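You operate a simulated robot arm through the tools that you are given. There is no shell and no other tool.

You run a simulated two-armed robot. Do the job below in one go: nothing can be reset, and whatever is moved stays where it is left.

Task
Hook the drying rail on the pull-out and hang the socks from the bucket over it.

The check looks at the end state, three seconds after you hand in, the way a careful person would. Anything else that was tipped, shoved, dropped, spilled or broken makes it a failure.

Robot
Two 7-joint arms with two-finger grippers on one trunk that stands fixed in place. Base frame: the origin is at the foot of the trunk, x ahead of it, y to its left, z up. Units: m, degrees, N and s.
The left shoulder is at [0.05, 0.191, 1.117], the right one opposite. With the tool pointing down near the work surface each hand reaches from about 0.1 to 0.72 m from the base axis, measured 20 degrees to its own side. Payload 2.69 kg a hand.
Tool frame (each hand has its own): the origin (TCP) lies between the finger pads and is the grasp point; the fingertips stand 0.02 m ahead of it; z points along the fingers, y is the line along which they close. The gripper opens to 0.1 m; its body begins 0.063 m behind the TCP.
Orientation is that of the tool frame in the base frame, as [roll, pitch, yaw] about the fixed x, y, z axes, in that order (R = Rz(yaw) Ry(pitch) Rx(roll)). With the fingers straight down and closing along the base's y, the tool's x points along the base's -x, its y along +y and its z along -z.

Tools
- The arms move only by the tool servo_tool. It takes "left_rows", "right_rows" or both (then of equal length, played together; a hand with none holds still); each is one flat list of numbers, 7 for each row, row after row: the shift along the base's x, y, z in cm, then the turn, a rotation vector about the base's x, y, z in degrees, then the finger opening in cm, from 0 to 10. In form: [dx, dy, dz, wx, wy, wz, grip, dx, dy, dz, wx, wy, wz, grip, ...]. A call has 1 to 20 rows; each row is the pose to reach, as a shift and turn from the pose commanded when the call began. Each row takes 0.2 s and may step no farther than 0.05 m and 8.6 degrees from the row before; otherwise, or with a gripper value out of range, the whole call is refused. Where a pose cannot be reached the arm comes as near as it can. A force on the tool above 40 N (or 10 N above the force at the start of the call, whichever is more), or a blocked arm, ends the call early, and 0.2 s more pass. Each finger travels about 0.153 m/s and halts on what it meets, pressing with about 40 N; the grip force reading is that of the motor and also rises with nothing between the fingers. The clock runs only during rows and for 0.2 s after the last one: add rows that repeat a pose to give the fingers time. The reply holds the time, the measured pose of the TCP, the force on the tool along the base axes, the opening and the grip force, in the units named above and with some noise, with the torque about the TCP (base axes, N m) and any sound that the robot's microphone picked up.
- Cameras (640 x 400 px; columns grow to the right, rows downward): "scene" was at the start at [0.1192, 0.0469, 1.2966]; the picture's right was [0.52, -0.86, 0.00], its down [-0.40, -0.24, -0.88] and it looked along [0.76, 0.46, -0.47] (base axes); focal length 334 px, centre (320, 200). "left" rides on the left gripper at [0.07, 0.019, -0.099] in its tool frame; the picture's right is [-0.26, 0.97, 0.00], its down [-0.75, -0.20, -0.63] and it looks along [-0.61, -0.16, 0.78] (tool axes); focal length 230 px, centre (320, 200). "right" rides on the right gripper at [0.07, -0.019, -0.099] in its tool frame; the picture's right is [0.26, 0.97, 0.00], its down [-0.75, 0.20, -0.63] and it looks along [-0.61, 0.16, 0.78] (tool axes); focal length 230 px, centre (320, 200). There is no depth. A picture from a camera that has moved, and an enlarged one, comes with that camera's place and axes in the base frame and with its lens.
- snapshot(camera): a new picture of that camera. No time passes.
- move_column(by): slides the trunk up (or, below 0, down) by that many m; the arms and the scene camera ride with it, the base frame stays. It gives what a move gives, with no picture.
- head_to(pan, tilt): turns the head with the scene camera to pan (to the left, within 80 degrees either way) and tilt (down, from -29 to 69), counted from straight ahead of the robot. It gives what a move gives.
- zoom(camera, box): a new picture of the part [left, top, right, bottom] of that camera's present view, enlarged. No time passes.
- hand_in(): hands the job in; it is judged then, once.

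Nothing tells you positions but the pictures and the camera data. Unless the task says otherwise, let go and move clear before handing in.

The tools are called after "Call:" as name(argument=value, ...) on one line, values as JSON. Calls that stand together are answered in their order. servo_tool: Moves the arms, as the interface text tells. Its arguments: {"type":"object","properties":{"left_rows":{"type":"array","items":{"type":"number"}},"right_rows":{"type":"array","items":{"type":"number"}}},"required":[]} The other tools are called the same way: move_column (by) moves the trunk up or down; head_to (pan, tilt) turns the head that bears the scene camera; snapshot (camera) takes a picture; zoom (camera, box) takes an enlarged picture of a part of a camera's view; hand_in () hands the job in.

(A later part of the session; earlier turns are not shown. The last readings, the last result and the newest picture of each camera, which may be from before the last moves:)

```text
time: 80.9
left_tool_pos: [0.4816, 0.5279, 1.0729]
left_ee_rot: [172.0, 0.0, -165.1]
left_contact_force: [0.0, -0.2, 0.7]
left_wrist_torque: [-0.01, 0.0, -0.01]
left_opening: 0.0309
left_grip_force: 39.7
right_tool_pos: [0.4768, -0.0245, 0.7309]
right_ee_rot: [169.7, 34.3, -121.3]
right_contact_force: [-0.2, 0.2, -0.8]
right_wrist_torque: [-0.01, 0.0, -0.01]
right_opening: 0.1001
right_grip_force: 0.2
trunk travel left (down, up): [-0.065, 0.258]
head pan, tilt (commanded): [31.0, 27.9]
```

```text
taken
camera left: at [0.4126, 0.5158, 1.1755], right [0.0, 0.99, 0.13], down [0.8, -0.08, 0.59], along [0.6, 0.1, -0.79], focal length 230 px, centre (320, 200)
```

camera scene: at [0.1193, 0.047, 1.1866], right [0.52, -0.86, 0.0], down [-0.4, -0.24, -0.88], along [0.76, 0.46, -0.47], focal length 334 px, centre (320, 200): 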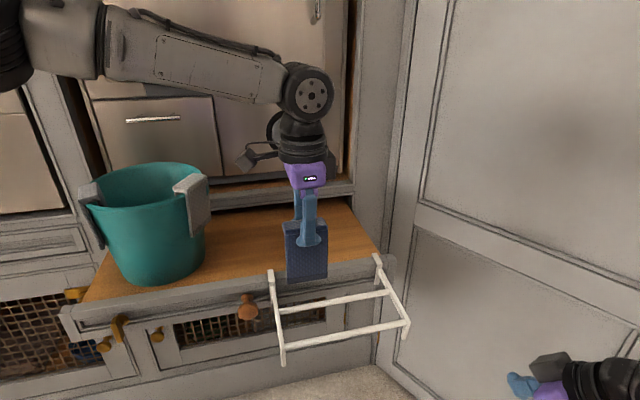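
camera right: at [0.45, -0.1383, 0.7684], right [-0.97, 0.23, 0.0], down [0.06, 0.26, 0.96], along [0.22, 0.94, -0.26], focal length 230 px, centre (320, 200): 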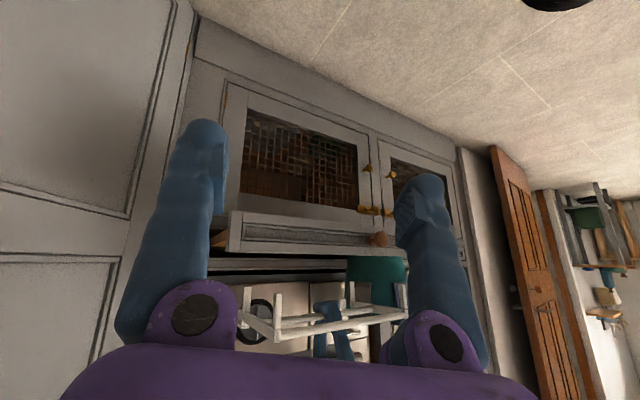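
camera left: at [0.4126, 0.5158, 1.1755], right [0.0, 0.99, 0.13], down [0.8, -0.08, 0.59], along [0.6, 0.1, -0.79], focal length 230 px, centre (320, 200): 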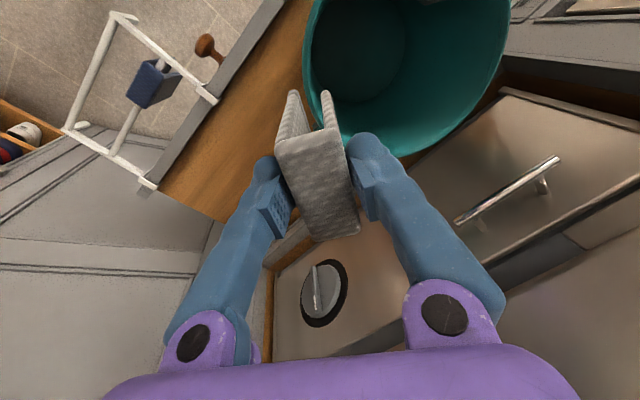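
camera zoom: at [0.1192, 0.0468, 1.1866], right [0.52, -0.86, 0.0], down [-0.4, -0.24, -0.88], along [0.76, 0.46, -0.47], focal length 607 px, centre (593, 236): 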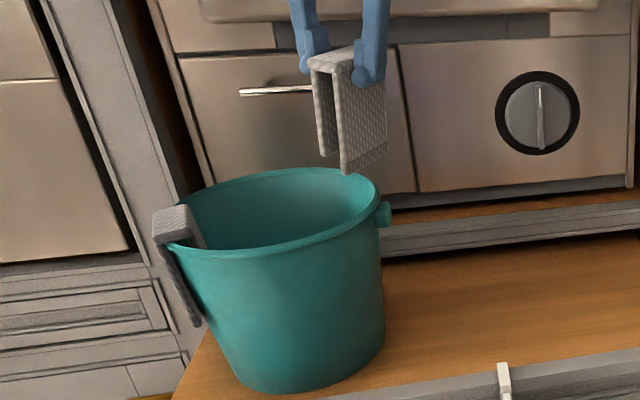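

Carrying the gray sock to above the right part of the back rod, turning the hand back to close along depth.

Call:
servo_tool(left_rows=[1, -3.8, 0, -1, 0.3, -7.5, 2.7, 2.1, -7.7, -0.5, -2, 0.5, -15, 2.7, 3.1, -11.6, -1.5, -3, 0.8, -22.5, 2.7, 4.2, -15.4, -2.5, -4, 1.1, -30, 2.7, 5.2, -19.3, -3.5, -5.1, 1.35, -37.4, 2.7, 6.3, -23.1, -4.5, -6.1, 1.6, -44.9, 2.7, 7.3, -27, -6, -7.1, 1.9, -52.4, 2.7, 8.4, -30.9, -8, -8.1, 2.16, -59.9, 2.7, 8.4, -30.9, -12, -8.1, 2.16, -59.9, 2.7, 8.4, -30.9, -16, -8.1, 2.16, -59.9, 2.7, 8.4, -30.9, -16, -8.1, 2.16, -59.9, 2.7])

Call:
snapshot(camera="scene")

Call:
snapshot(camera="left")

Call:
zoom(camera="left", box=[220, 0, 420, 140])

```text
time: 83.3
left_tool_pos: [0.5644, 0.2226, 0.913]
left_ee_rot: [180.0, -0.1, 134.9]
left_contact_force: [0.1, 0.5, -0.7]
left_wrist_torque: [0.01, -0.01, 0.02]
left_opening: 0.0312
left_grip_force: 39.9
left hand out of reach, approached as far as the arm can: row 8, 9, 10, 11
right_tool_pos: [0.4767, -0.0234, 0.7309]
right_ee_rot: [169.7, 34.4, -121.2]
right_contact_force: [-0.7, 0.4, 0.2]
right_wrist_torque: [0.0, -0.03, -0.01]
right_opening: 0.0999
right_grip_force: 0.1
trunk travel left (down, up): [-0.065, 0.258]
head pan, tilt (commanded): [31.0, 27.9]
```

```text
taken
camera scene: at [0.1192, 0.0469, 1.1866], right [0.52, -0.86, 0.0], down [-0.4, -0.24, -0.88], along [0.76, 0.46, -0.47], focal length 334 px, centre (320, 200)
```

scene: 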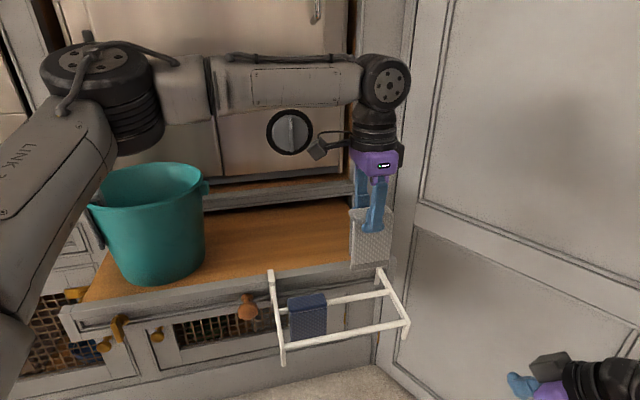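

```text
taken
camera left: at [0.5281, 0.287, 1.0127], right [0.87, 0.5, 0.0], down [0.39, -0.67, 0.63], along [0.31, -0.55, -0.78], focal length 230 px, centre (320, 200)
```

left: 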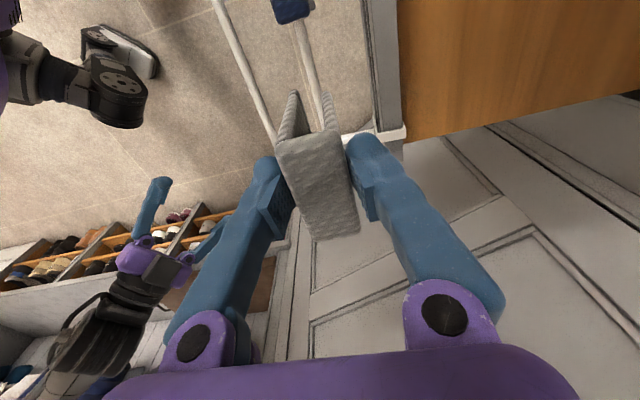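

```text
2.86 times, centred on (320, 70) of left
camera zoom: at [0.5281, 0.287, 1.0127], right [0.87, 0.5, 0.0], down [0.39, -0.67, 0.63], along [0.31, -0.55, -0.78], focal length 657 px, centre (320, 571)
```

zoom: 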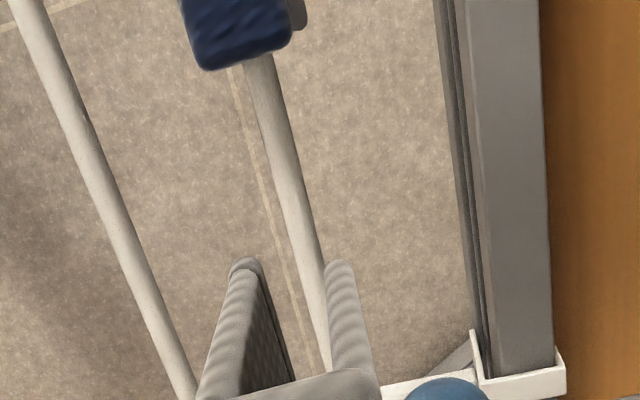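

Nearly at the arm's limit here, so I'll shift about 1.2 cm left, correct the 3 mm depth offset, and lower around the rod.

Call:
servo_tool(left_rows=[-0.6, 0.3, 0, 0, 0, 0, 2.7, -1.1, 0.6, -1, 0, 0, 0, 2.7, -1.1, 0.6, -3, 0, 0, 0, 2.7, -1.1, 0.6, -5, 0, 0, 0, 2.7, -1.1, 0.6, -7, 0, 0, 0, 2.7, -1.1, 0.6, -9, 0, 0, 0, 2.7, -1.1, 0.6, -11, 0, 0, 0, 2.7])

Call:
zoom(camera="left", box=[220, 0, 420, 240])

Call:
zoom(camera="scene", box=[240, 200, 430, 370])

Call:
zoom(camera="right", box=[210, 180, 410, 320])

```text
time: 84.9
left_tool_pos: [0.5473, 0.2288, 0.8045]
left_ee_rot: [179.9, 0.0, 135.0]
left_contact_force: [3.6, 2.4, 1.4]
left_wrist_torque: [0.2, -0.25, 0.01]
left_opening: 0.0311
left_grip_force: 39.9
left hand out of reach, approached as far as the arm can: row 7
right_tool_pos: [0.4761, -0.0239, 0.7301]
right_ee_rot: [169.7, 34.4, -121.3]
right_contact_force: [-0.4, -0.2, 0.2]
right_wrist_torque: [0.0, -0.03, 0.03]
right_opening: 0.1002
right_grip_force: 0.1
trunk travel left (down, up): [-0.065, 0.258]
head pan, tilt (commanded): [31.0, 27.9]
```

```text
1.67 times, centred on (320, 120) of left
camera zoom: at [0.5118, 0.2939, 0.9046], right [0.87, 0.5, 0.0], down [0.39, -0.67, 0.63], along [0.32, -0.54, -0.78], focal length 384 px, centre (320, 333)
```

zoom: 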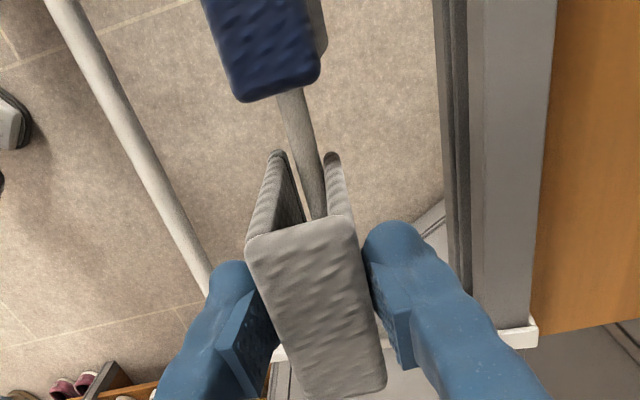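

```text
2.35 times, centred on (335, 285) of scene
camera zoom: at [0.1193, 0.0471, 1.1866], right [0.52, -0.86, 0.0], down [-0.4, -0.24, -0.88], along [0.76, 0.45, -0.47], focal length 785 px, centre (285, 0)
```

zoom: 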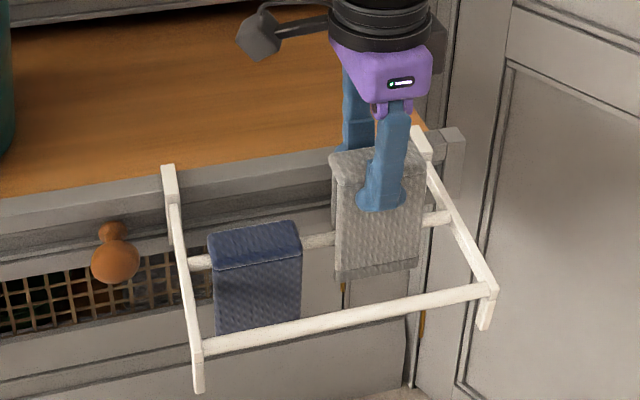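

```text
2.86 times, centred on (310, 250) of right
camera zoom: at [0.45, -0.1382, 0.7685], right [-0.97, 0.23, 0.0], down [0.06, 0.26, 0.96], along [0.22, 0.94, -0.26], focal length 657 px, centre (349, 57)
```

zoom: 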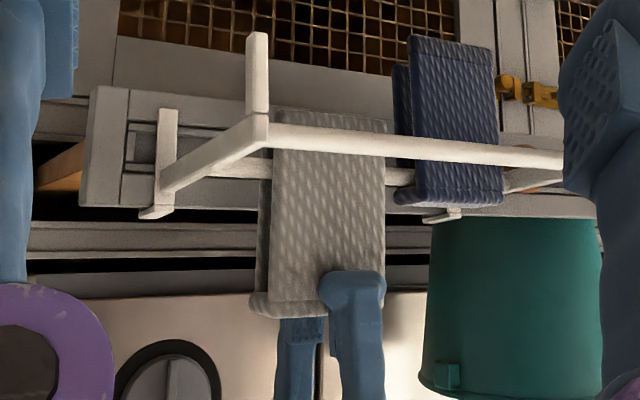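

The hand hit a joint limit and drifted 4 mm, pressing the flap against the rod. I'll back up and re-centre, then use the trunk column to do the remaining lowering, since that keeps the arm's configuration.

Call:
servo_tool(left_rows=[0.3, 0, 0.8, 0, 0, 0, 2.7, 0.64, -0.04, 1.6, 0, 0, 0, 2.7, 0.64, -0.04, 2, 0, 0, 0, 2.7, 0.64, -0.04, 2, 0, 0, 0, 2.7])

Call:
zoom(camera="left", box=[220, 0, 420, 240])

Call:
zoom(camera="scene", box=[240, 200, 430, 370])

```text
time: 85.9
left_tool_pos: [0.5543, 0.2305, 0.8246]
left_ee_rot: [-180.0, -0.2, 134.9]
left_contact_force: [0.1, 1.4, -0.2]
left_wrist_torque: [0.03, 0.01, -0.02]
left_opening: 0.0313
left_grip_force: 39.7
right_tool_pos: [0.4775, -0.0243, 0.7306]
right_ee_rot: [169.7, 34.4, -121.2]
right_contact_force: [0.1, 0.8, -0.6]
right_wrist_torque: [-0.03, -0.02, 0.04]
right_opening: 0.1
right_grip_force: 0.1
trunk travel left (down, up): [-0.065, 0.258]
head pan, tilt (commanded): [31.0, 27.9]
```

```text
1.67 times, centred on (320, 120) of left
camera zoom: at [0.5189, 0.2936, 0.9237], right [0.87, 0.5, 0.0], down [0.39, -0.67, 0.63], along [0.31, -0.54, -0.78], focal length 384 px, centre (320, 333)
```

zoom: 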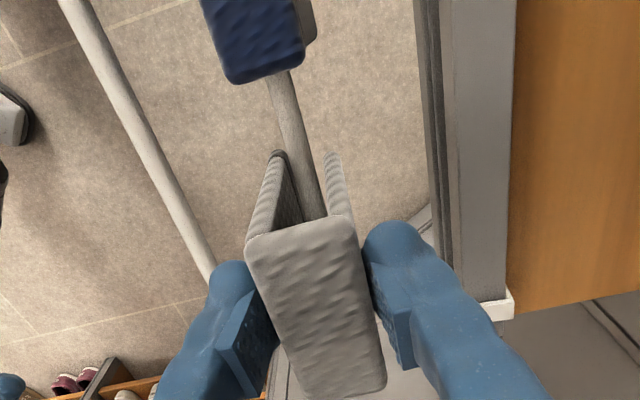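

```text
2.35 times, centred on (335, 285) of scene
camera zoom: at [0.1192, 0.0469, 1.1866], right [0.52, -0.86, 0.0], down [-0.4, -0.24, -0.88], along [0.76, 0.46, -0.47], focal length 785 px, centre (285, 0)
```

zoom: 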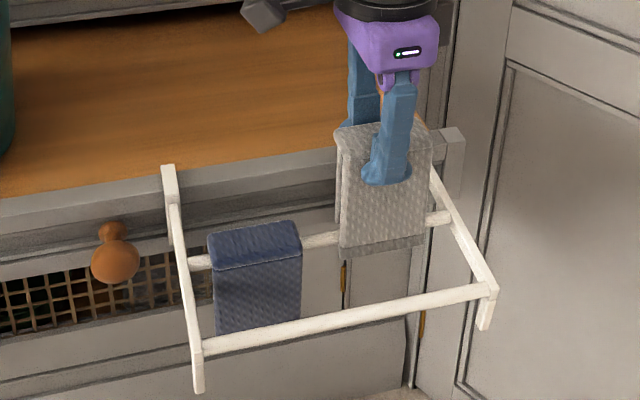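

Call:
servo_tool(left_rows=[-0.25, -0.25, 0, 0, 0, 0, 2.7, -0.25, -0.25, 0, 0, 0, 0, 2.7])

Call:
move_column(by=-0.045)

Call:
zoom(camera="left", box=[220, 0, 420, 240])

Call:
zoom(camera="right", box=[200, 150, 420, 320])

Call:
snapshot(camera="scene")

```text
time: 86.5
left_tool_pos: [0.5521, 0.2274, 0.8246]
left_ee_rot: [-180.0, -0.2, 134.9]
left_contact_force: [0.7, -0.1, -0.2]
left_wrist_torque: [-0.01, 0.0, 0.01]
left_opening: 0.0313
left_grip_force: 39.8
right_tool_pos: [0.4762, -0.0241, 0.7302]
right_ee_rot: [169.7, 34.4, -121.2]
right_contact_force: [0.9, 0.6, -0.6]
right_wrist_torque: [-0.02, 0.01, 0.0]
right_opening: 0.1
right_grip_force: 0.0
trunk travel left (down, up): [-0.065, 0.258]
head pan, tilt (commanded): [31.0, 27.9]
```

```text
time: 87.4
left_tool_pos: [0.5514, 0.2279, 0.7789]
left_ee_rot: [-180.0, 0.0, 134.9]
left_contact_force: [-0.1, -0.2, -0.7]
left_wrist_torque: [0.0, -0.01, 0.02]
left_opening: 0.031
left_grip_force: 39.8
right_tool_pos: [0.4762, -0.0244, 0.6846]
right_ee_rot: [169.7, 34.4, -121.2]
right_contact_force: [-0.9, 0.1, 0.4]
right_wrist_torque: [-0.03, 0.0, 0.03]
right_opening: 0.1
right_grip_force: 0.1
trunk travel left (down, up): [-0.02, 0.303]
head pan, tilt (commanded): [31.0, 27.9]
```

```text
1.67 times, centred on (320, 120) of left
camera zoom: at [0.5163, 0.2907, 0.8792], right [0.87, 0.5, 0.0], down [0.39, -0.67, 0.63], along [0.31, -0.54, -0.78], focal length 384 px, centre (320, 333)
```

zoom: 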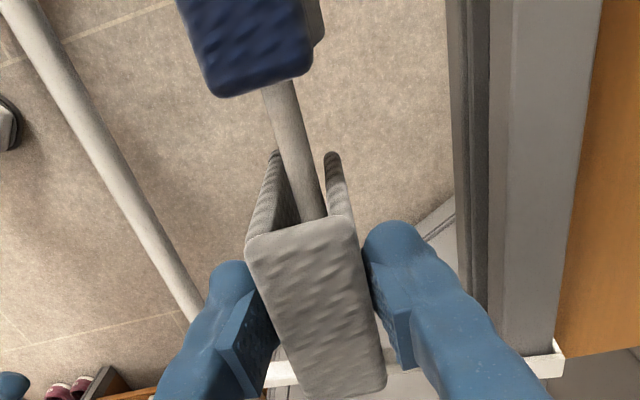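

```text
2.35 times, centred on (310, 235) of right
camera zoom: at [0.4499, -0.1383, 0.7237], right [-0.97, 0.23, 0.0], down [0.06, 0.26, 0.96], along [0.22, 0.94, -0.26], focal length 541 px, centre (344, 118)
```

zoom: 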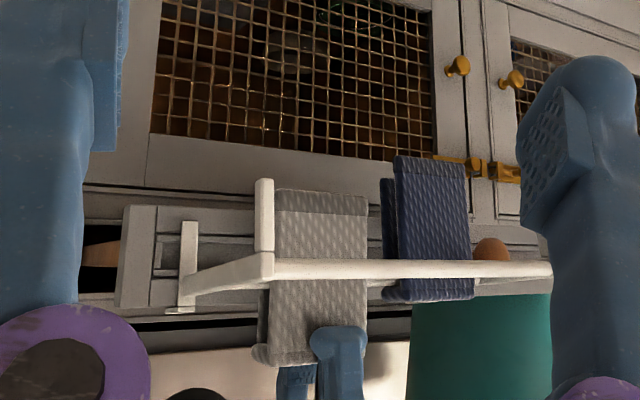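

```text
taken
camera scene: at [0.119, 0.0469, 1.1416], right [0.52, -0.86, 0.0], down [-0.4, -0.24, -0.88], along [0.76, 0.46, -0.47], focal length 334 px, centre (320, 200)
```

scene: 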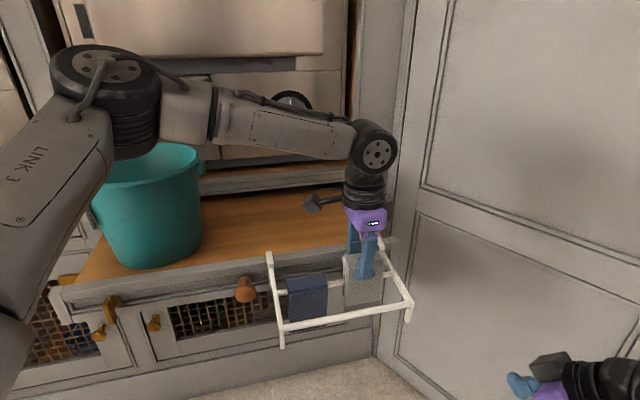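

Call:
move_column(by=-0.02)

Call:
servo_tool(left_rows=[0, 0, -0.3, 0, 0, 0, 2.7, 0, 0, -0.6, 0, 0, 0, 2.7, 0, 0, -0.9, 0, 0, 0, 2.7, 0, 0, -0.9, 0, 0, 0, 2.7])

Call:
zoom(camera="left", box=[220, 0, 420, 240])

Call:
zoom(camera="right", box=[200, 150, 420, 320])

```text
time: 88.1
left_tool_pos: [0.5519, 0.2281, 0.7595]
left_ee_rot: [180.0, -0.2, 134.9]
left_contact_force: [-0.3, 0.5, -0.4]
left_wrist_torque: [-0.01, 0.01, 0.0]
left_opening: 0.0315
left_grip_force: 40.3
right_tool_pos: [0.4767, -0.0237, 0.6654]
right_ee_rot: [169.6, 34.4, -121.3]
right_contact_force: [0.9, 0.1, -0.5]
right_wrist_torque: [-0.02, -0.01, 0.02]
right_opening: 0.1001
right_grip_force: 0.1
trunk travel left (down, up): [0.0, 0.323]
head pan, tilt (commanded): [31.0, 27.9]
```

```text
time: 89.1
left_tool_pos: [0.5516, 0.2288, 0.7518]
left_ee_rot: [180.0, -0.1, 134.9]
left_contact_force: [0.9, 0.3, -0.6]
left_wrist_torque: [-0.02, -0.03, 0.01]
left_opening: 0.0313
left_grip_force: 39.8
right_tool_pos: [0.4771, -0.0232, 0.6656]
right_ee_rot: [169.8, 34.5, -121.3]
right_contact_force: [0.0, 1.0, -0.5]
right_wrist_torque: [-0.02, -0.01, -0.03]
right_opening: 0.1003
right_grip_force: 0.1
trunk travel left (down, up): [0.0, 0.323]
head pan, tilt (commanded): [31.0, 27.9]
```

```text
1.67 times, centred on (320, 120) of left
camera zoom: at [0.5147, 0.2923, 0.8499], right [0.87, 0.5, 0.0], down [0.39, -0.67, 0.63], along [0.31, -0.54, -0.78], focal length 384 px, centre (320, 333)
```

zoom: 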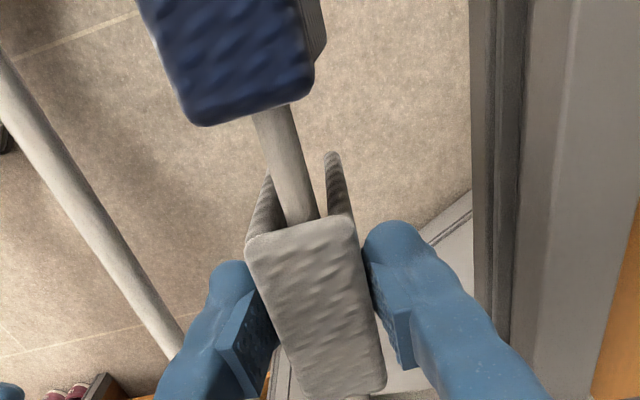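

```text
2.35 times, centred on (310, 235) of right
camera zoom: at [0.45, -0.1383, 0.7035], right [-0.97, 0.23, 0.0], down [0.06, 0.26, 0.96], along [0.22, 0.94, -0.26], focal length 541 px, centre (344, 118)
```

zoom: 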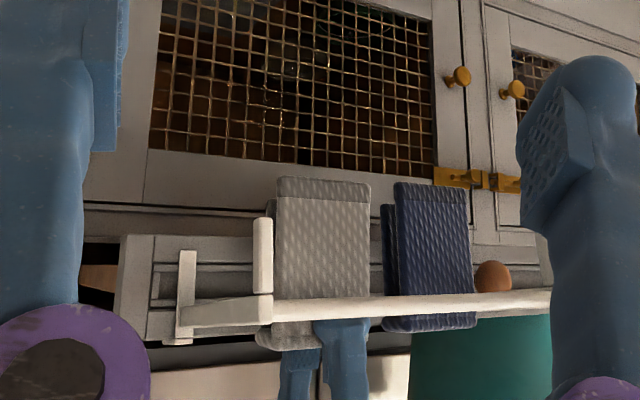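

Call:
servo_tool(left_rows=[0, 0, -0.2, 0, 0, 0, 2.7, 0, 0, -0.4, 0, 0, 0, 2.7, 0, 0, -0.55, 0, 0, 0, 2.7])

```text
time: 89.9
left_tool_pos: [0.5496, 0.2296, 0.7469]
left_ee_rot: [180.0, 0.0, 134.9]
left_contact_force: [-0.6, -0.6, -0.3]
left_wrist_torque: [0.01, -0.01, -0.01]
left_opening: 0.0311
left_grip_force: 40.1
left hand out of reach, approached as far as the arm can: row 2, 3
right_tool_pos: [0.4762, -0.0247, 0.6654]
right_ee_rot: [169.6, 34.4, -121.2]
right_contact_force: [-0.8, 0.6, -0.4]
right_wrist_torque: [-0.01, -0.03, -0.02]
right_opening: 0.1
right_grip_force: 0.0
trunk travel left (down, up): [0.0, 0.323]
head pan, tilt (commanded): [31.0, 27.9]
```

The fold is within a few mm of the rod. Opening the fingers to let it settle, then checking.

Call:
servo_tool(left_rows=[0, 0, 0, 0, 0, 0, 3, 0, 0, 0, 0, 0, 0, 3.4, 0, 0, 0, 0, 0, 0, 3.9, 0, 0, 0, 0, 0, 0, 4.4, 0, 0, 0, 0, 0, 0, 4.4])

Call:
zoom(camera="left", box=[200, 0, 440, 260])

Call:
zoom(camera="right", box=[200, 150, 420, 320])

```text
time: 91.1
left_tool_pos: [0.5487, 0.2283, 0.7477]
left_ee_rot: [-179.9, 0.0, 134.9]
left_contact_force: [0.4, -0.4, -0.4]
left_wrist_torque: [0.04, -0.03, 0.01]
left_opening: 0.044
left_grip_force: 0.1
right_tool_pos: [0.4769, -0.0242, 0.665]
right_ee_rot: [169.7, 34.5, -121.2]
right_contact_force: [0.3, -0.7, 0.5]
right_wrist_torque: [0.0, -0.01, 0.02]
right_opening: 0.1002
right_grip_force: 0.0
trunk travel left (down, up): [0.0, 0.323]
head pan, tilt (commanded): [31.0, 27.9]
```

```text
1.54 times, centred on (320, 130) of left
camera zoom: at [0.5137, 0.2924, 0.8469], right [0.87, 0.5, 0.0], down [0.39, -0.67, 0.63], along [0.31, -0.55, -0.78], focal length 354 px, centre (320, 308)
```

zoom: 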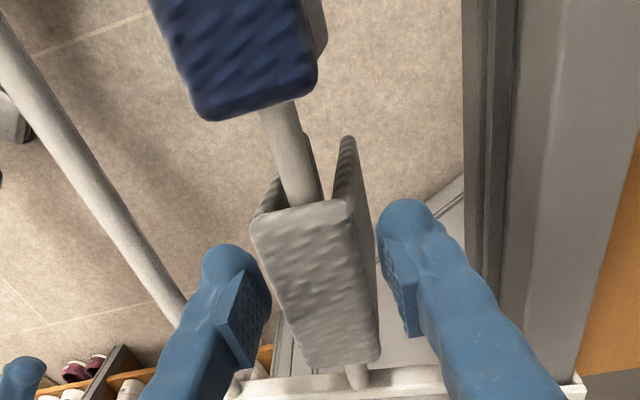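

```text
2.35 times, centred on (310, 235) of right
camera zoom: at [0.45, -0.1383, 0.7035], right [-0.97, 0.23, 0.0], down [0.06, 0.26, 0.96], along [0.22, 0.94, -0.26], focal length 541 px, centre (344, 118)
```

zoom: 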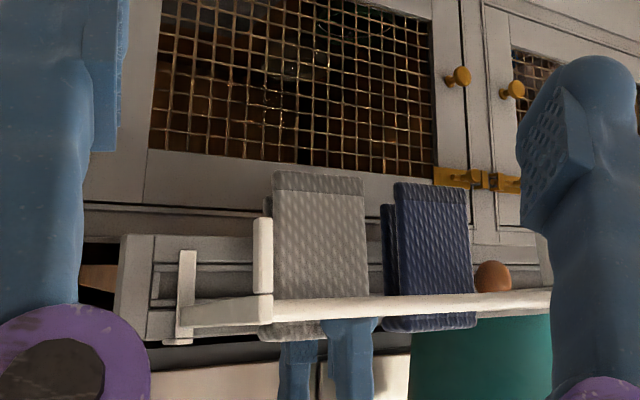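

Now hanging on the rod. Withdrawing straight up, then restoring the trunk height.

Call:
servo_tool(left_rows=[0, 0, 1.5, 0, 0, 0, 4.4, 0, 0, 4, 0, 0, 0, 4.6, 0, 0, 8, 0, 0, 0, 5, 0, 0, 12, 0, 0, 0, 6, -0.5, 1, 16, 0, 0, 0, 6.5, -1, 2, 20, 0, 0, 0, 6.5])

Call:
move_column(by=0.065)

Call:
zoom(camera="scene", box=[240, 200, 430, 370])

Call:
snapshot(camera="scene")

Call:
zoom(camera="right", box=[210, 180, 410, 320])

```text
time: 92.5
left_tool_pos: [0.5377, 0.2526, 0.9494]
left_ee_rot: [180.0, -0.1, 134.9]
left_contact_force: [1.2, 0.2, -0.2]
left_wrist_torque: [0.04, -0.01, 0.03]
left_opening: 0.0647
left_grip_force: 0.0
right_tool_pos: [0.4768, -0.0242, 0.6651]
right_ee_rot: [169.8, 34.3, -121.2]
right_contact_force: [-0.4, 0.4, 0.6]
right_wrist_torque: [-0.01, 0.0, 0.04]
right_opening: 0.1
right_grip_force: 0.1
trunk travel left (down, up): [0.0, 0.323]
head pan, tilt (commanded): [31.0, 27.9]
```

```text
time: 93.5
left_tool_pos: [0.539, 0.2513, 1.014]
left_ee_rot: [-180.0, -0.2, 134.9]
left_contact_force: [0.6, 0.2, 0.4]
left_wrist_torque: [-0.03, 0.04, 0.03]
left_opening: 0.0651
left_grip_force: 0.1
right_tool_pos: [0.4771, -0.0239, 0.7288]
right_ee_rot: [169.7, 34.4, -121.2]
right_contact_force: [0.3, 0.2, -1.2]
right_wrist_torque: [0.02, -0.02, 0.0]
right_opening: 0.0999
right_grip_force: 0.0
trunk travel left (down, up): [-0.065, 0.258]
head pan, tilt (commanded): [31.0, 27.9]
```

```text
2.35 times, centred on (335, 285) of scene
camera zoom: at [0.1194, 0.0469, 1.1865], right [0.52, -0.86, 0.0], down [-0.4, -0.24, -0.88], along [0.76, 0.46, -0.47], focal length 785 px, centre (285, 0)
```

zoom: 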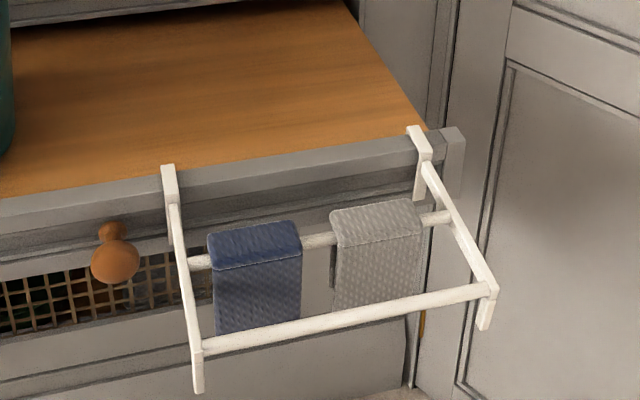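

```text
taken
camera scene: at [0.1194, 0.0469, 1.1865], right [0.52, -0.86, 0.0], down [-0.4, -0.24, -0.88], along [0.76, 0.46, -0.47], focal length 334 px, centre (320, 200)
```

scene: 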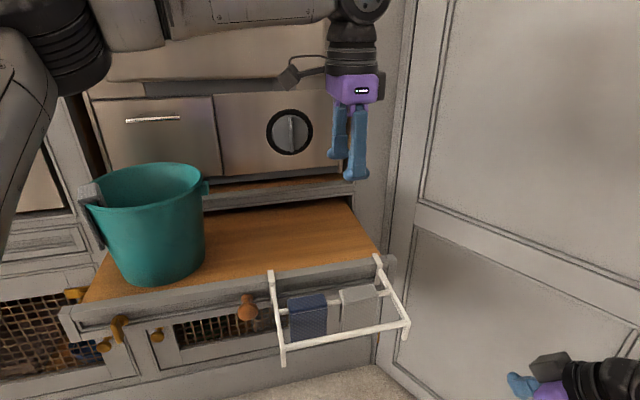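

```text
2.86 times, centred on (310, 250) of right
camera zoom: at [0.4501, -0.1383, 0.7683], right [-0.97, 0.23, 0.0], down [0.06, 0.26, 0.96], along [0.22, 0.94, -0.26], focal length 657 px, centre (349, 57)
```

zoom: 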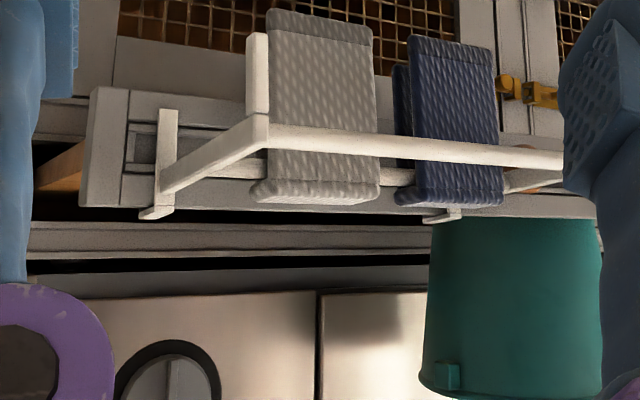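

Two socks are hung. Last is the left gray sock, predicted at about (0.351, 0.681) with its depth axis at heading −15°. I'll move over it with the hand turned accordingly.

Call:
servo_tool(left_rows=[-1.2, 2.5, 1, 0, 0, 7.5, 6.5, -2.4, 5.1, 2, 0, 0, 15, 6.5, -3.6, 7.6, 3, 0, 0, 22.5, 6.5, -4.8, 10.2, 4, 0, 0, 30, 6.5, -6, 12.8, 5, 0, 0, 37.5, 6.5, -7.2, 15.4, 5, 0, 0, 45, 6.5, -8.5, 18, 5, 0, 0, 52.5, 6.5, -9.7, 20.5, 5, 0, 0, 60, 6.5, -10.9, 23, 5, 0, 0, 67.5, 6.5, -12.1, 25.6, 5, 0, 0, 75, 6.5, -13.3, 28.2, 5, 0, 0, 82.5, 6.5, -14.5, 30.8, 5, 0, 0, 90, 6.5, -15.7, 33.3, 5, 0, 0, 97.5, 6.5, -17, 35.9, 5, 0, 0, 105, 6.5, -18.2, 38.5, 5, 0, 0, 112.5, 6.5, -19.4, 41, 5, 0, 0, 120, 6.5])

Call:
snapshot(camera="left")

Call:
zoom(camera="scene", box=[50, 90, 230, 290])

```text
time: 96.9
left_tool_pos: [0.3429, 0.6622, 1.0617]
left_ee_rot: [-179.9, -0.3, -105.0]
left_contact_force: [0.7, 1.1, -0.5]
left_wrist_torque: [0.02, 0.02, 0.0]
left_opening: 0.065
left_grip_force: 0.0
right_tool_pos: [0.476, -0.0229, 0.7294]
right_ee_rot: [169.6, 34.4, -121.2]
right_contact_force: [0.1, -0.2, 0.5]
right_wrist_torque: [-0.02, 0.0, -0.03]
right_opening: 0.1001
right_grip_force: 0.1
trunk travel left (down, up): [-0.065, 0.258]
head pan, tilt (commanded): [31.0, 27.9]
```

```text
taken
camera left: at [0.3072, 0.6005, 1.1627], right [-0.87, 0.5, 0.0], down [0.39, 0.68, 0.63], along [0.31, 0.54, -0.78], focal length 230 px, centre (320, 200)
```

left: 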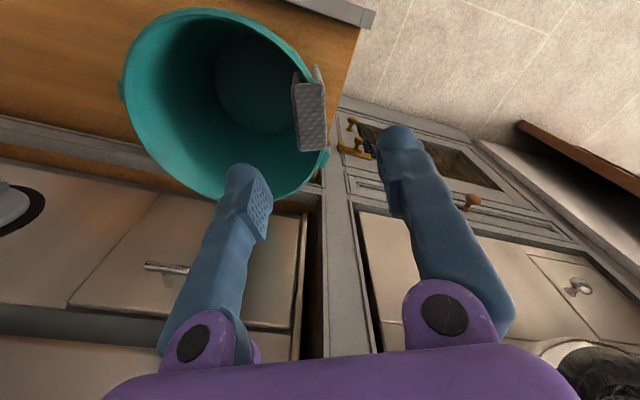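

```text
2.00 times, centred on (140, 190) of scene
camera zoom: at [0.1192, 0.0471, 1.1866], right [0.52, -0.86, 0.0], down [-0.4, -0.24, -0.88], along [0.76, 0.45, -0.47], focal length 667 px, centre (680, 220)
```

zoom: 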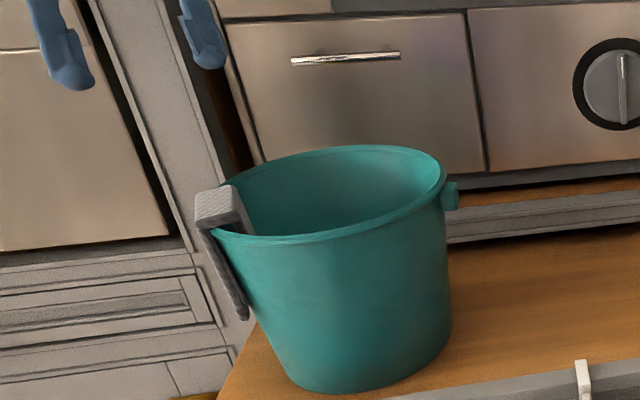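

Call:
zoom(camera="left", box=[250, 50, 370, 170])

Call:
zoom(camera="left", box=[110, 0, 350, 210])

```text
3.33 times, centred on (310, 110) of left
camera zoom: at [0.3072, 0.6005, 1.1627], right [-0.87, 0.5, 0.0], down [0.39, 0.68, 0.63], along [0.31, 0.54, -0.78], focal length 767 px, centre (353, 500)
```

zoom: 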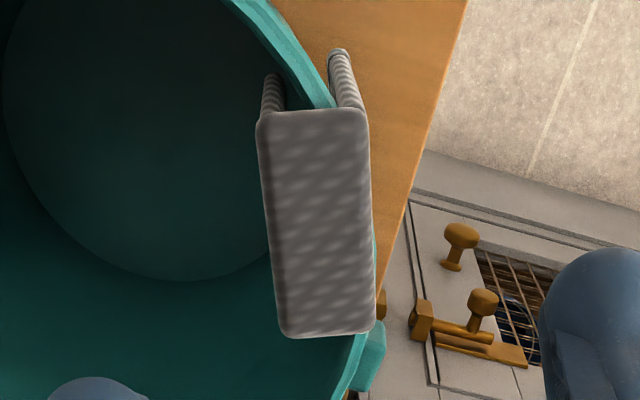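

```text
1.90 times, centred on (230, 105) of left
camera zoom: at [0.3072, 0.6005, 1.1627], right [-0.87, 0.5, 0.0], down [0.39, 0.68, 0.63], along [0.31, 0.54, -0.78], focal length 438 px, centre (491, 381)
```

zoom: 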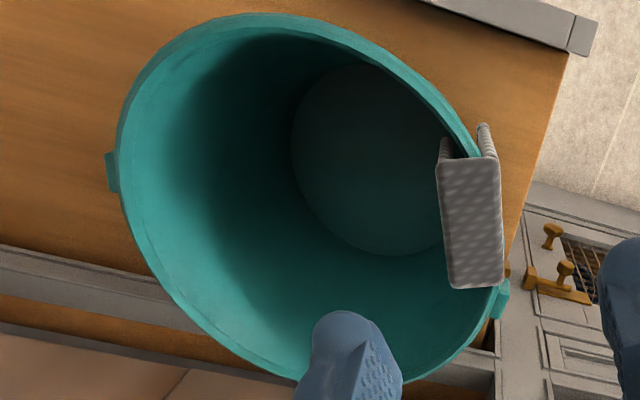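

The bucket is otherwise empty. The left gray sock's top is centred near (0.357, 0.668) with its inward axis at heading −26.5°. Aligning yaw and an 8° lean above it.

Call:
servo_tool(left_rows=[0.15, 0.4, -2, -0.95, -2.5, -3.8, 5.5, 0.3, 0.75, -4, -1.9, -5, -7.7, 5.5, 0.44, 1.1, -5.85, -2.85, -7.52, -11.5, 5.5])

Call:
zoom(camera="left", box=[240, 40, 400, 200])

Call:
snapshot(camera="left")

```text
time: 97.7
left_tool_pos: [0.3485, 0.6731, 1.0046]
left_ee_rot: [-171.9, -0.1, -116.6]
left_contact_force: [1.0, 0.8, 0.4]
left_wrist_torque: [-0.01, 0.07, 0.01]
left_opening: 0.0551
left_grip_force: 0.1
right_tool_pos: [0.4764, -0.0241, 0.7306]
right_ee_rot: [169.7, 34.4, -121.1]
right_contact_force: [-0.2, 0.3, 0.0]
right_wrist_torque: [-0.04, -0.03, -0.03]
right_opening: 0.0999
right_grip_force: 0.0
trunk travel left (down, up): [-0.065, 0.258]
head pan, tilt (commanded): [31.0, 27.9]
```

```text
2.50 times, centred on (320, 120) of left
camera zoom: at [0.2878, 0.6264, 1.1001], right [-0.74, 0.66, -0.14], down [0.44, 0.62, 0.65], along [0.51, 0.42, -0.75], focal length 575 px, centre (320, 400)
```

zoom: 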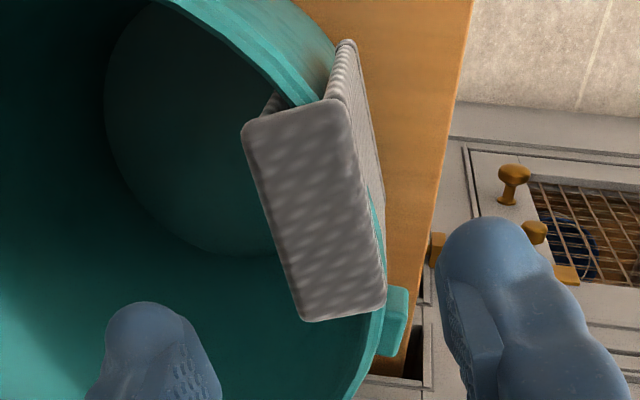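

```text
taken
camera left: at [0.2878, 0.6264, 1.1001], right [-0.74, 0.66, -0.14], down [0.44, 0.62, 0.65], along [0.51, 0.42, -0.75], focal length 230 px, centre (320, 200)
```

left: 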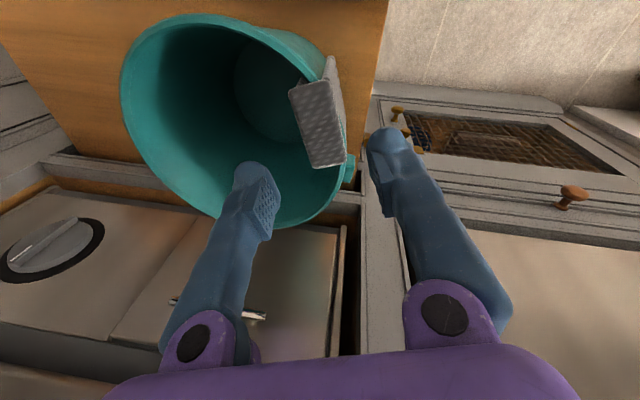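

Good alignment; the flaps are nearly edge-on to the tool axis. Descending along the axis.

Call:
servo_tool(left_rows=[0.15, -0.4, -2, 0, 0, 0, 5.5, 0.4, -0.55, -4, 0, 0, 0, 5.5, 0.65, -0.67, -6, 0, 0, 0, 5.5, 0.89, -0.79, -8.15, 0, 0, 0, 5.5])

Call:
zoom(camera="left", box=[200, 60, 420, 280])

Call:
zoom(camera="scene", box=[50, 110, 230, 290])

```text
time: 98.7
left_tool_pos: [0.356, 0.665, 0.9237]
left_ee_rot: [-172.0, -0.1, -116.7]
left_contact_force: [0.1, -0.5, -1.0]
left_wrist_torque: [0.0, 0.01, 0.01]
left_opening: 0.0552
left_grip_force: 0.0
right_tool_pos: [0.477, -0.0243, 0.7287]
right_ee_rot: [169.7, 34.3, -121.2]
right_contact_force: [0.5, -0.2, 0.6]
right_wrist_torque: [0.01, 0.02, -0.01]
right_opening: 0.1001
right_grip_force: 0.2
trunk travel left (down, up): [-0.065, 0.258]
head pan, tilt (commanded): [31.0, 27.9]
```

```text
1.82 times, centred on (310, 170) of left
camera zoom: at [0.2962, 0.6177, 1.0201], right [-0.74, 0.66, -0.14], down [0.44, 0.62, 0.65], along [0.51, 0.42, -0.75], focal length 418 px, centre (338, 254)
```

zoom: 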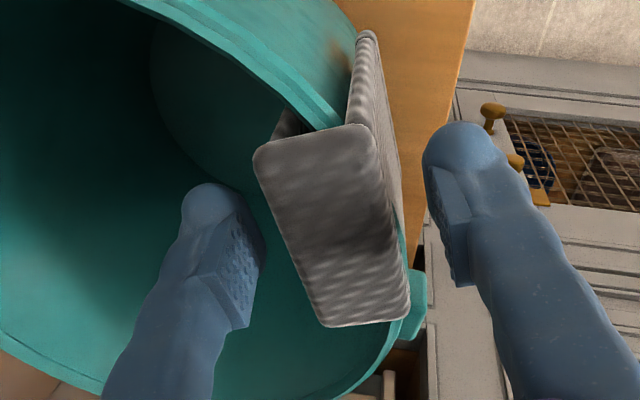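

```text
2.22 times, centred on (140, 200) of scene
camera zoom: at [0.1193, 0.0471, 1.1866], right [0.52, -0.86, 0.0], down [-0.4, -0.24, -0.88], along [0.76, 0.45, -0.47], focal length 742 px, centre (720, 200)
```

zoom: 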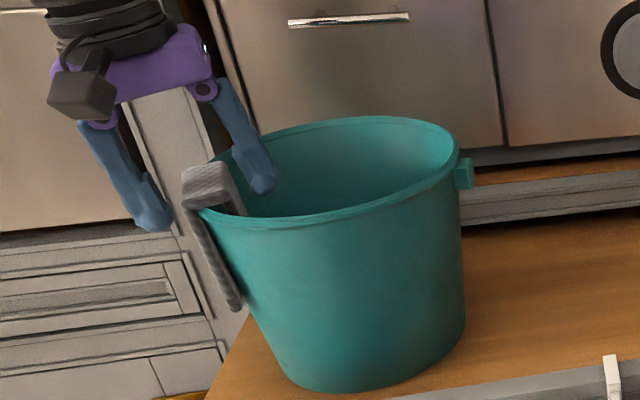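

Centred. Closing on the fold, then lifting along the wall's slope with a check after 2.5 cm.

Call:
servo_tool(left_rows=[0, 0, 0, 0, 0, 0, 4.6, 0, 0, 0, 0, 0, 0, 4, 0, 0, 0, 0, 0, 0, 3.4, 0, 0, 0, 0, 0, 0, 3, 0, 0, 0, 0, 0, 0, 2.7, 0, 0, 0, 0, 0, 0, 2.7])

Call:
servo_tool(left_rows=[-0.06, 0.03, 0.5, 0, 0, 0, 2.7, -0.12, 0.06, 1, 0, 0, 0, 2.7, -0.2, 0.1, 1.7, 0, 0, 0, 2.7, -0.3, 0.15, 2.5, 0, 0, 0, 2.7])

Call:
zoom(camera="scene", box=[50, 110, 230, 290])

Call:
zoom(camera="left", box=[200, 60, 420, 280])

```text
time: 100.1
left_tool_pos: [0.3555, 0.6639, 0.9239]
left_ee_rot: [-172.1, 0.0, -116.6]
left_contact_force: [-0.6, -0.8, 1.2]
left_wrist_torque: [-0.02, 0.0, -0.01]
left_opening: 0.0313
left_grip_force: 40.0
right_tool_pos: [0.4766, -0.0243, 0.7303]
right_ee_rot: [169.7, 34.5, -121.2]
right_contact_force: [0.0, -0.4, 0.1]
right_wrist_torque: [0.0, 0.01, 0.0]
right_opening: 0.1001
right_grip_force: 0.1
trunk travel left (down, up): [-0.065, 0.258]
head pan, tilt (commanded): [31.0, 27.9]
```

```text
time: 101.1
left_tool_pos: [0.354, 0.6669, 0.9509]
left_ee_rot: [-172.1, -0.1, -116.6]
left_contact_force: [0.2, -0.2, 0.1]
left_wrist_torque: [-0.01, -0.04, 0.01]
left_opening: 0.0313
left_grip_force: 39.7
right_tool_pos: [0.4773, -0.0244, 0.7299]
right_ee_rot: [169.7, 34.4, -121.2]
right_contact_force: [-0.5, 0.0, -0.1]
right_wrist_torque: [-0.03, -0.04, 0.01]
right_opening: 0.0998
right_grip_force: 0.1
trunk travel left (down, up): [-0.065, 0.258]
head pan, tilt (commanded): [31.0, 27.9]
```

```text
2.22 times, centred on (140, 200) of scene
camera zoom: at [0.1192, 0.0469, 1.1866], right [0.52, -0.86, 0.0], down [-0.4, -0.24, -0.88], along [0.76, 0.46, -0.47], focal length 742 px, centre (720, 200)
```

zoom: 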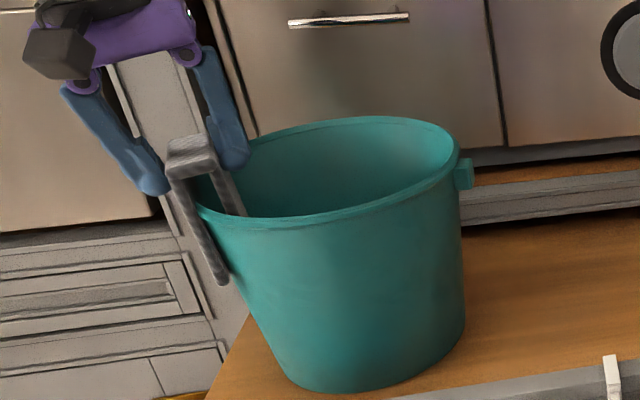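

```text
1.82 times, centred on (310, 170) of left
camera zoom: at [0.2942, 0.619, 1.0471], right [-0.74, 0.66, -0.14], down [0.44, 0.62, 0.65], along [0.51, 0.42, -0.75], focal length 418 px, centre (338, 254)
```

zoom: 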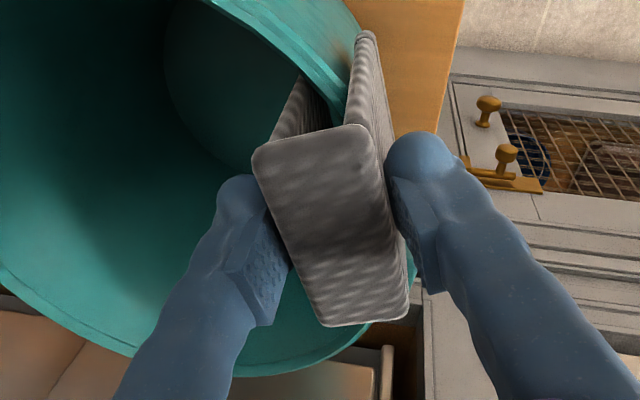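

Call:
servo_tool(left_rows=[-0.19, 0.09, 1.5, 0, 0, 0, 2.7, -0.37, 0.19, 3, 0, 0, 0, 2.7, -0.56, 0.28, 4.5, 0, 0, 0, 2.7, -0.75, 0.37, 6, 0, 0, 0, 2.7, -0.93, 0.46, 7.5, 0, 0, 0, 2.7, -1.1, 0.56, 9, 0, 0, 0, 2.7, -1.4, 0.7, 11, 0, 0, 0, 2.7, -1.5, 0.75, 12.5, 0, 0, 0, 2.7])

Call:
snapshot(camera="left")

Call:
snapshot(camera="scene")

```text
time: 102.9
left_tool_pos: [0.3379, 0.673, 1.074]
left_ee_rot: [-172.0, -0.1, -116.6]
left_contact_force: [-0.2, -0.5, 0.4]
left_wrist_torque: [0.0, -0.01, -0.02]
left_opening: 0.0314
left_grip_force: 39.6
right_tool_pos: [0.4774, -0.0231, 0.7304]
right_ee_rot: [169.7, 34.4, -121.2]
right_contact_force: [-0.2, -0.1, 0.3]
right_wrist_torque: [0.03, -0.01, 0.0]
right_opening: 0.0998
right_grip_force: 0.1
trunk travel left (down, up): [-0.065, 0.258]
head pan, tilt (commanded): [31.0, 27.9]
```

```text
taken
camera left: at [0.2788, 0.6262, 1.1709], right [-0.74, 0.66, -0.14], down [0.44, 0.62, 0.65], along [0.51, 0.42, -0.75], focal length 230 px, centre (320, 200)
```

left: 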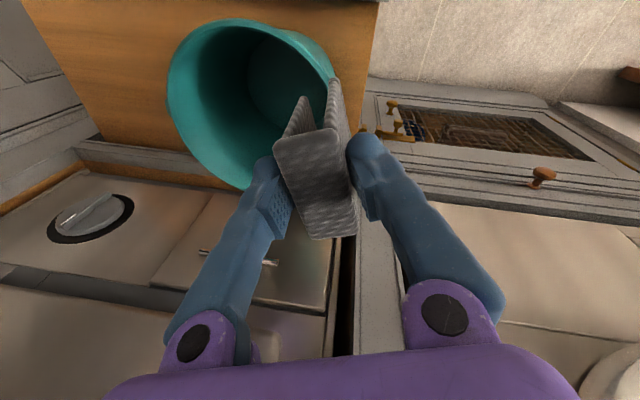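

```text
taken
camera scene: at [0.1192, 0.0467, 1.1866], right [0.51, -0.86, 0.0], down [-0.4, -0.24, -0.88], along [0.76, 0.46, -0.47], focal length 334 px, centre (320, 200)
```

scene: 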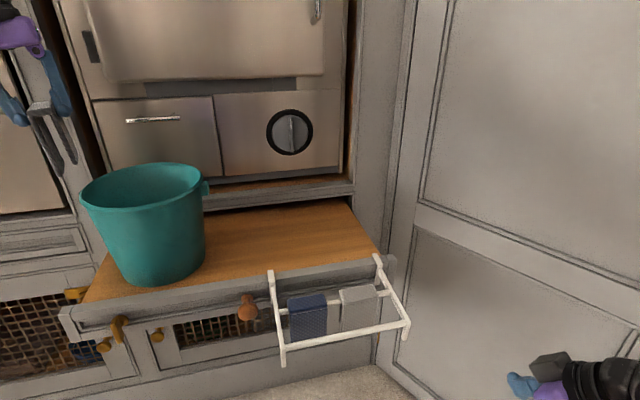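

The last sock is free and the bucket is empty and undisturbed. Carrying it to above the front rod near the middle of the rail.

Call:
servo_tool(left_rows=[0.98, -3.45, 0, 0.7, 0.13, -8.17, 2.7, 1.95, -6.91, 0, 1.4, 0.26, -16.34, 2.7, 2.93, -10.36, 0, 2.1, 0.38, -24.5, 2.7, 3.91, -13.8, 0, 2.81, 0.51, -32.68, 2.7, 4.89, -17.27, 0, 3.51, 0.64, -40.85, 2.7, 5.86, -20.72, 0, 4.21, 0.77, -49, 2.7, 6.84, -24.17, -2, 4.91, 0.89, -57.2, 2.7, 7.82, -27.6, -4, 5.61, 1.02, -65.35, 2.7, 8.79, -31.1, -6, 6.31, 1.15, -73.5, 2.7, 9.77, -34.5, -8, 7.02, 1.28, -81.7, 2.7, 10.75, -38, -10, 7.72, 1.4, -89.9, 2.7, 11.7, -41.4, -12, 8.42, 1.53, -98, 2.7, 12.7, -44.9, -14, 9.12, 1.66, -106.2, 2.7, 12.7, -44.9, -14, 9.12, 1.66, -106.2, 2.7])

Call:
snapshot(camera="scene")

Call:
snapshot(camera="left")

Call:
zoom(camera="left", box=[200, 0, 440, 150])

```text
time: 105.9
left_tool_pos: [0.4688, 0.224, 0.9338]
left_ee_rot: [179.9, -0.1, 136.9]
left_contact_force: [-0.1, -0.3, -1.1]
left_wrist_torque: [0.03, 0.02, 0.03]
left_opening: 0.0313
left_grip_force: 40.4
right_tool_pos: [0.4761, -0.0252, 0.7293]
right_ee_rot: [169.8, 34.4, -121.2]
right_contact_force: [0.2, 0.5, 0.4]
right_wrist_torque: [-0.02, 0.01, 0.0]
right_opening: 0.0998
right_grip_force: 0.1
trunk travel left (down, up): [-0.065, 0.258]
head pan, tilt (commanded): [31.0, 27.9]
```

```text
taken
camera scene: at [0.1193, 0.0467, 1.1866], right [0.51, -0.86, 0.0], down [-0.4, -0.24, -0.88], along [0.76, 0.46, -0.47], focal length 334 px, centre (320, 200)
```

scene: 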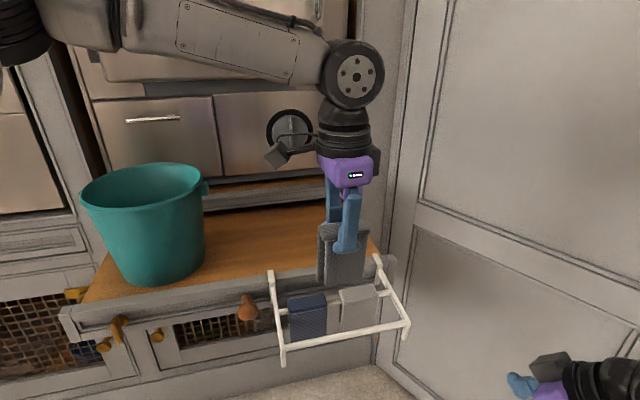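

```text
taken
camera left: at [0.4311, 0.286, 1.0341], right [0.85, 0.53, 0.0], down [0.41, -0.66, 0.63], along [0.33, -0.53, -0.78], focal length 230 px, centre (320, 200)
```

left: 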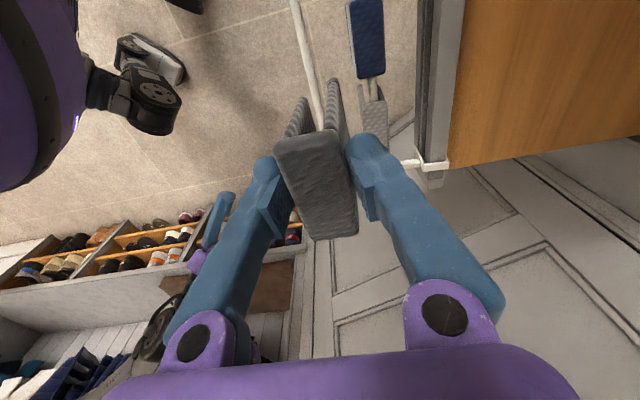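

```text
2.67 times, centred on (320, 75) of left
camera zoom: at [0.4311, 0.286, 1.0341], right [0.85, 0.53, 0.0], down [0.41, -0.66, 0.63], along [0.33, -0.53, -0.78], focal length 614 px, centre (320, 533)
```

zoom: 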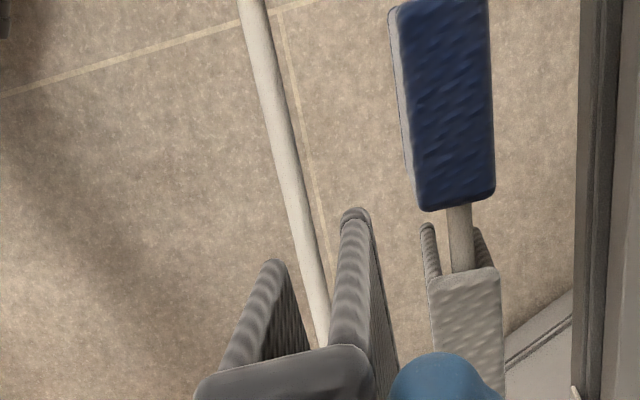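

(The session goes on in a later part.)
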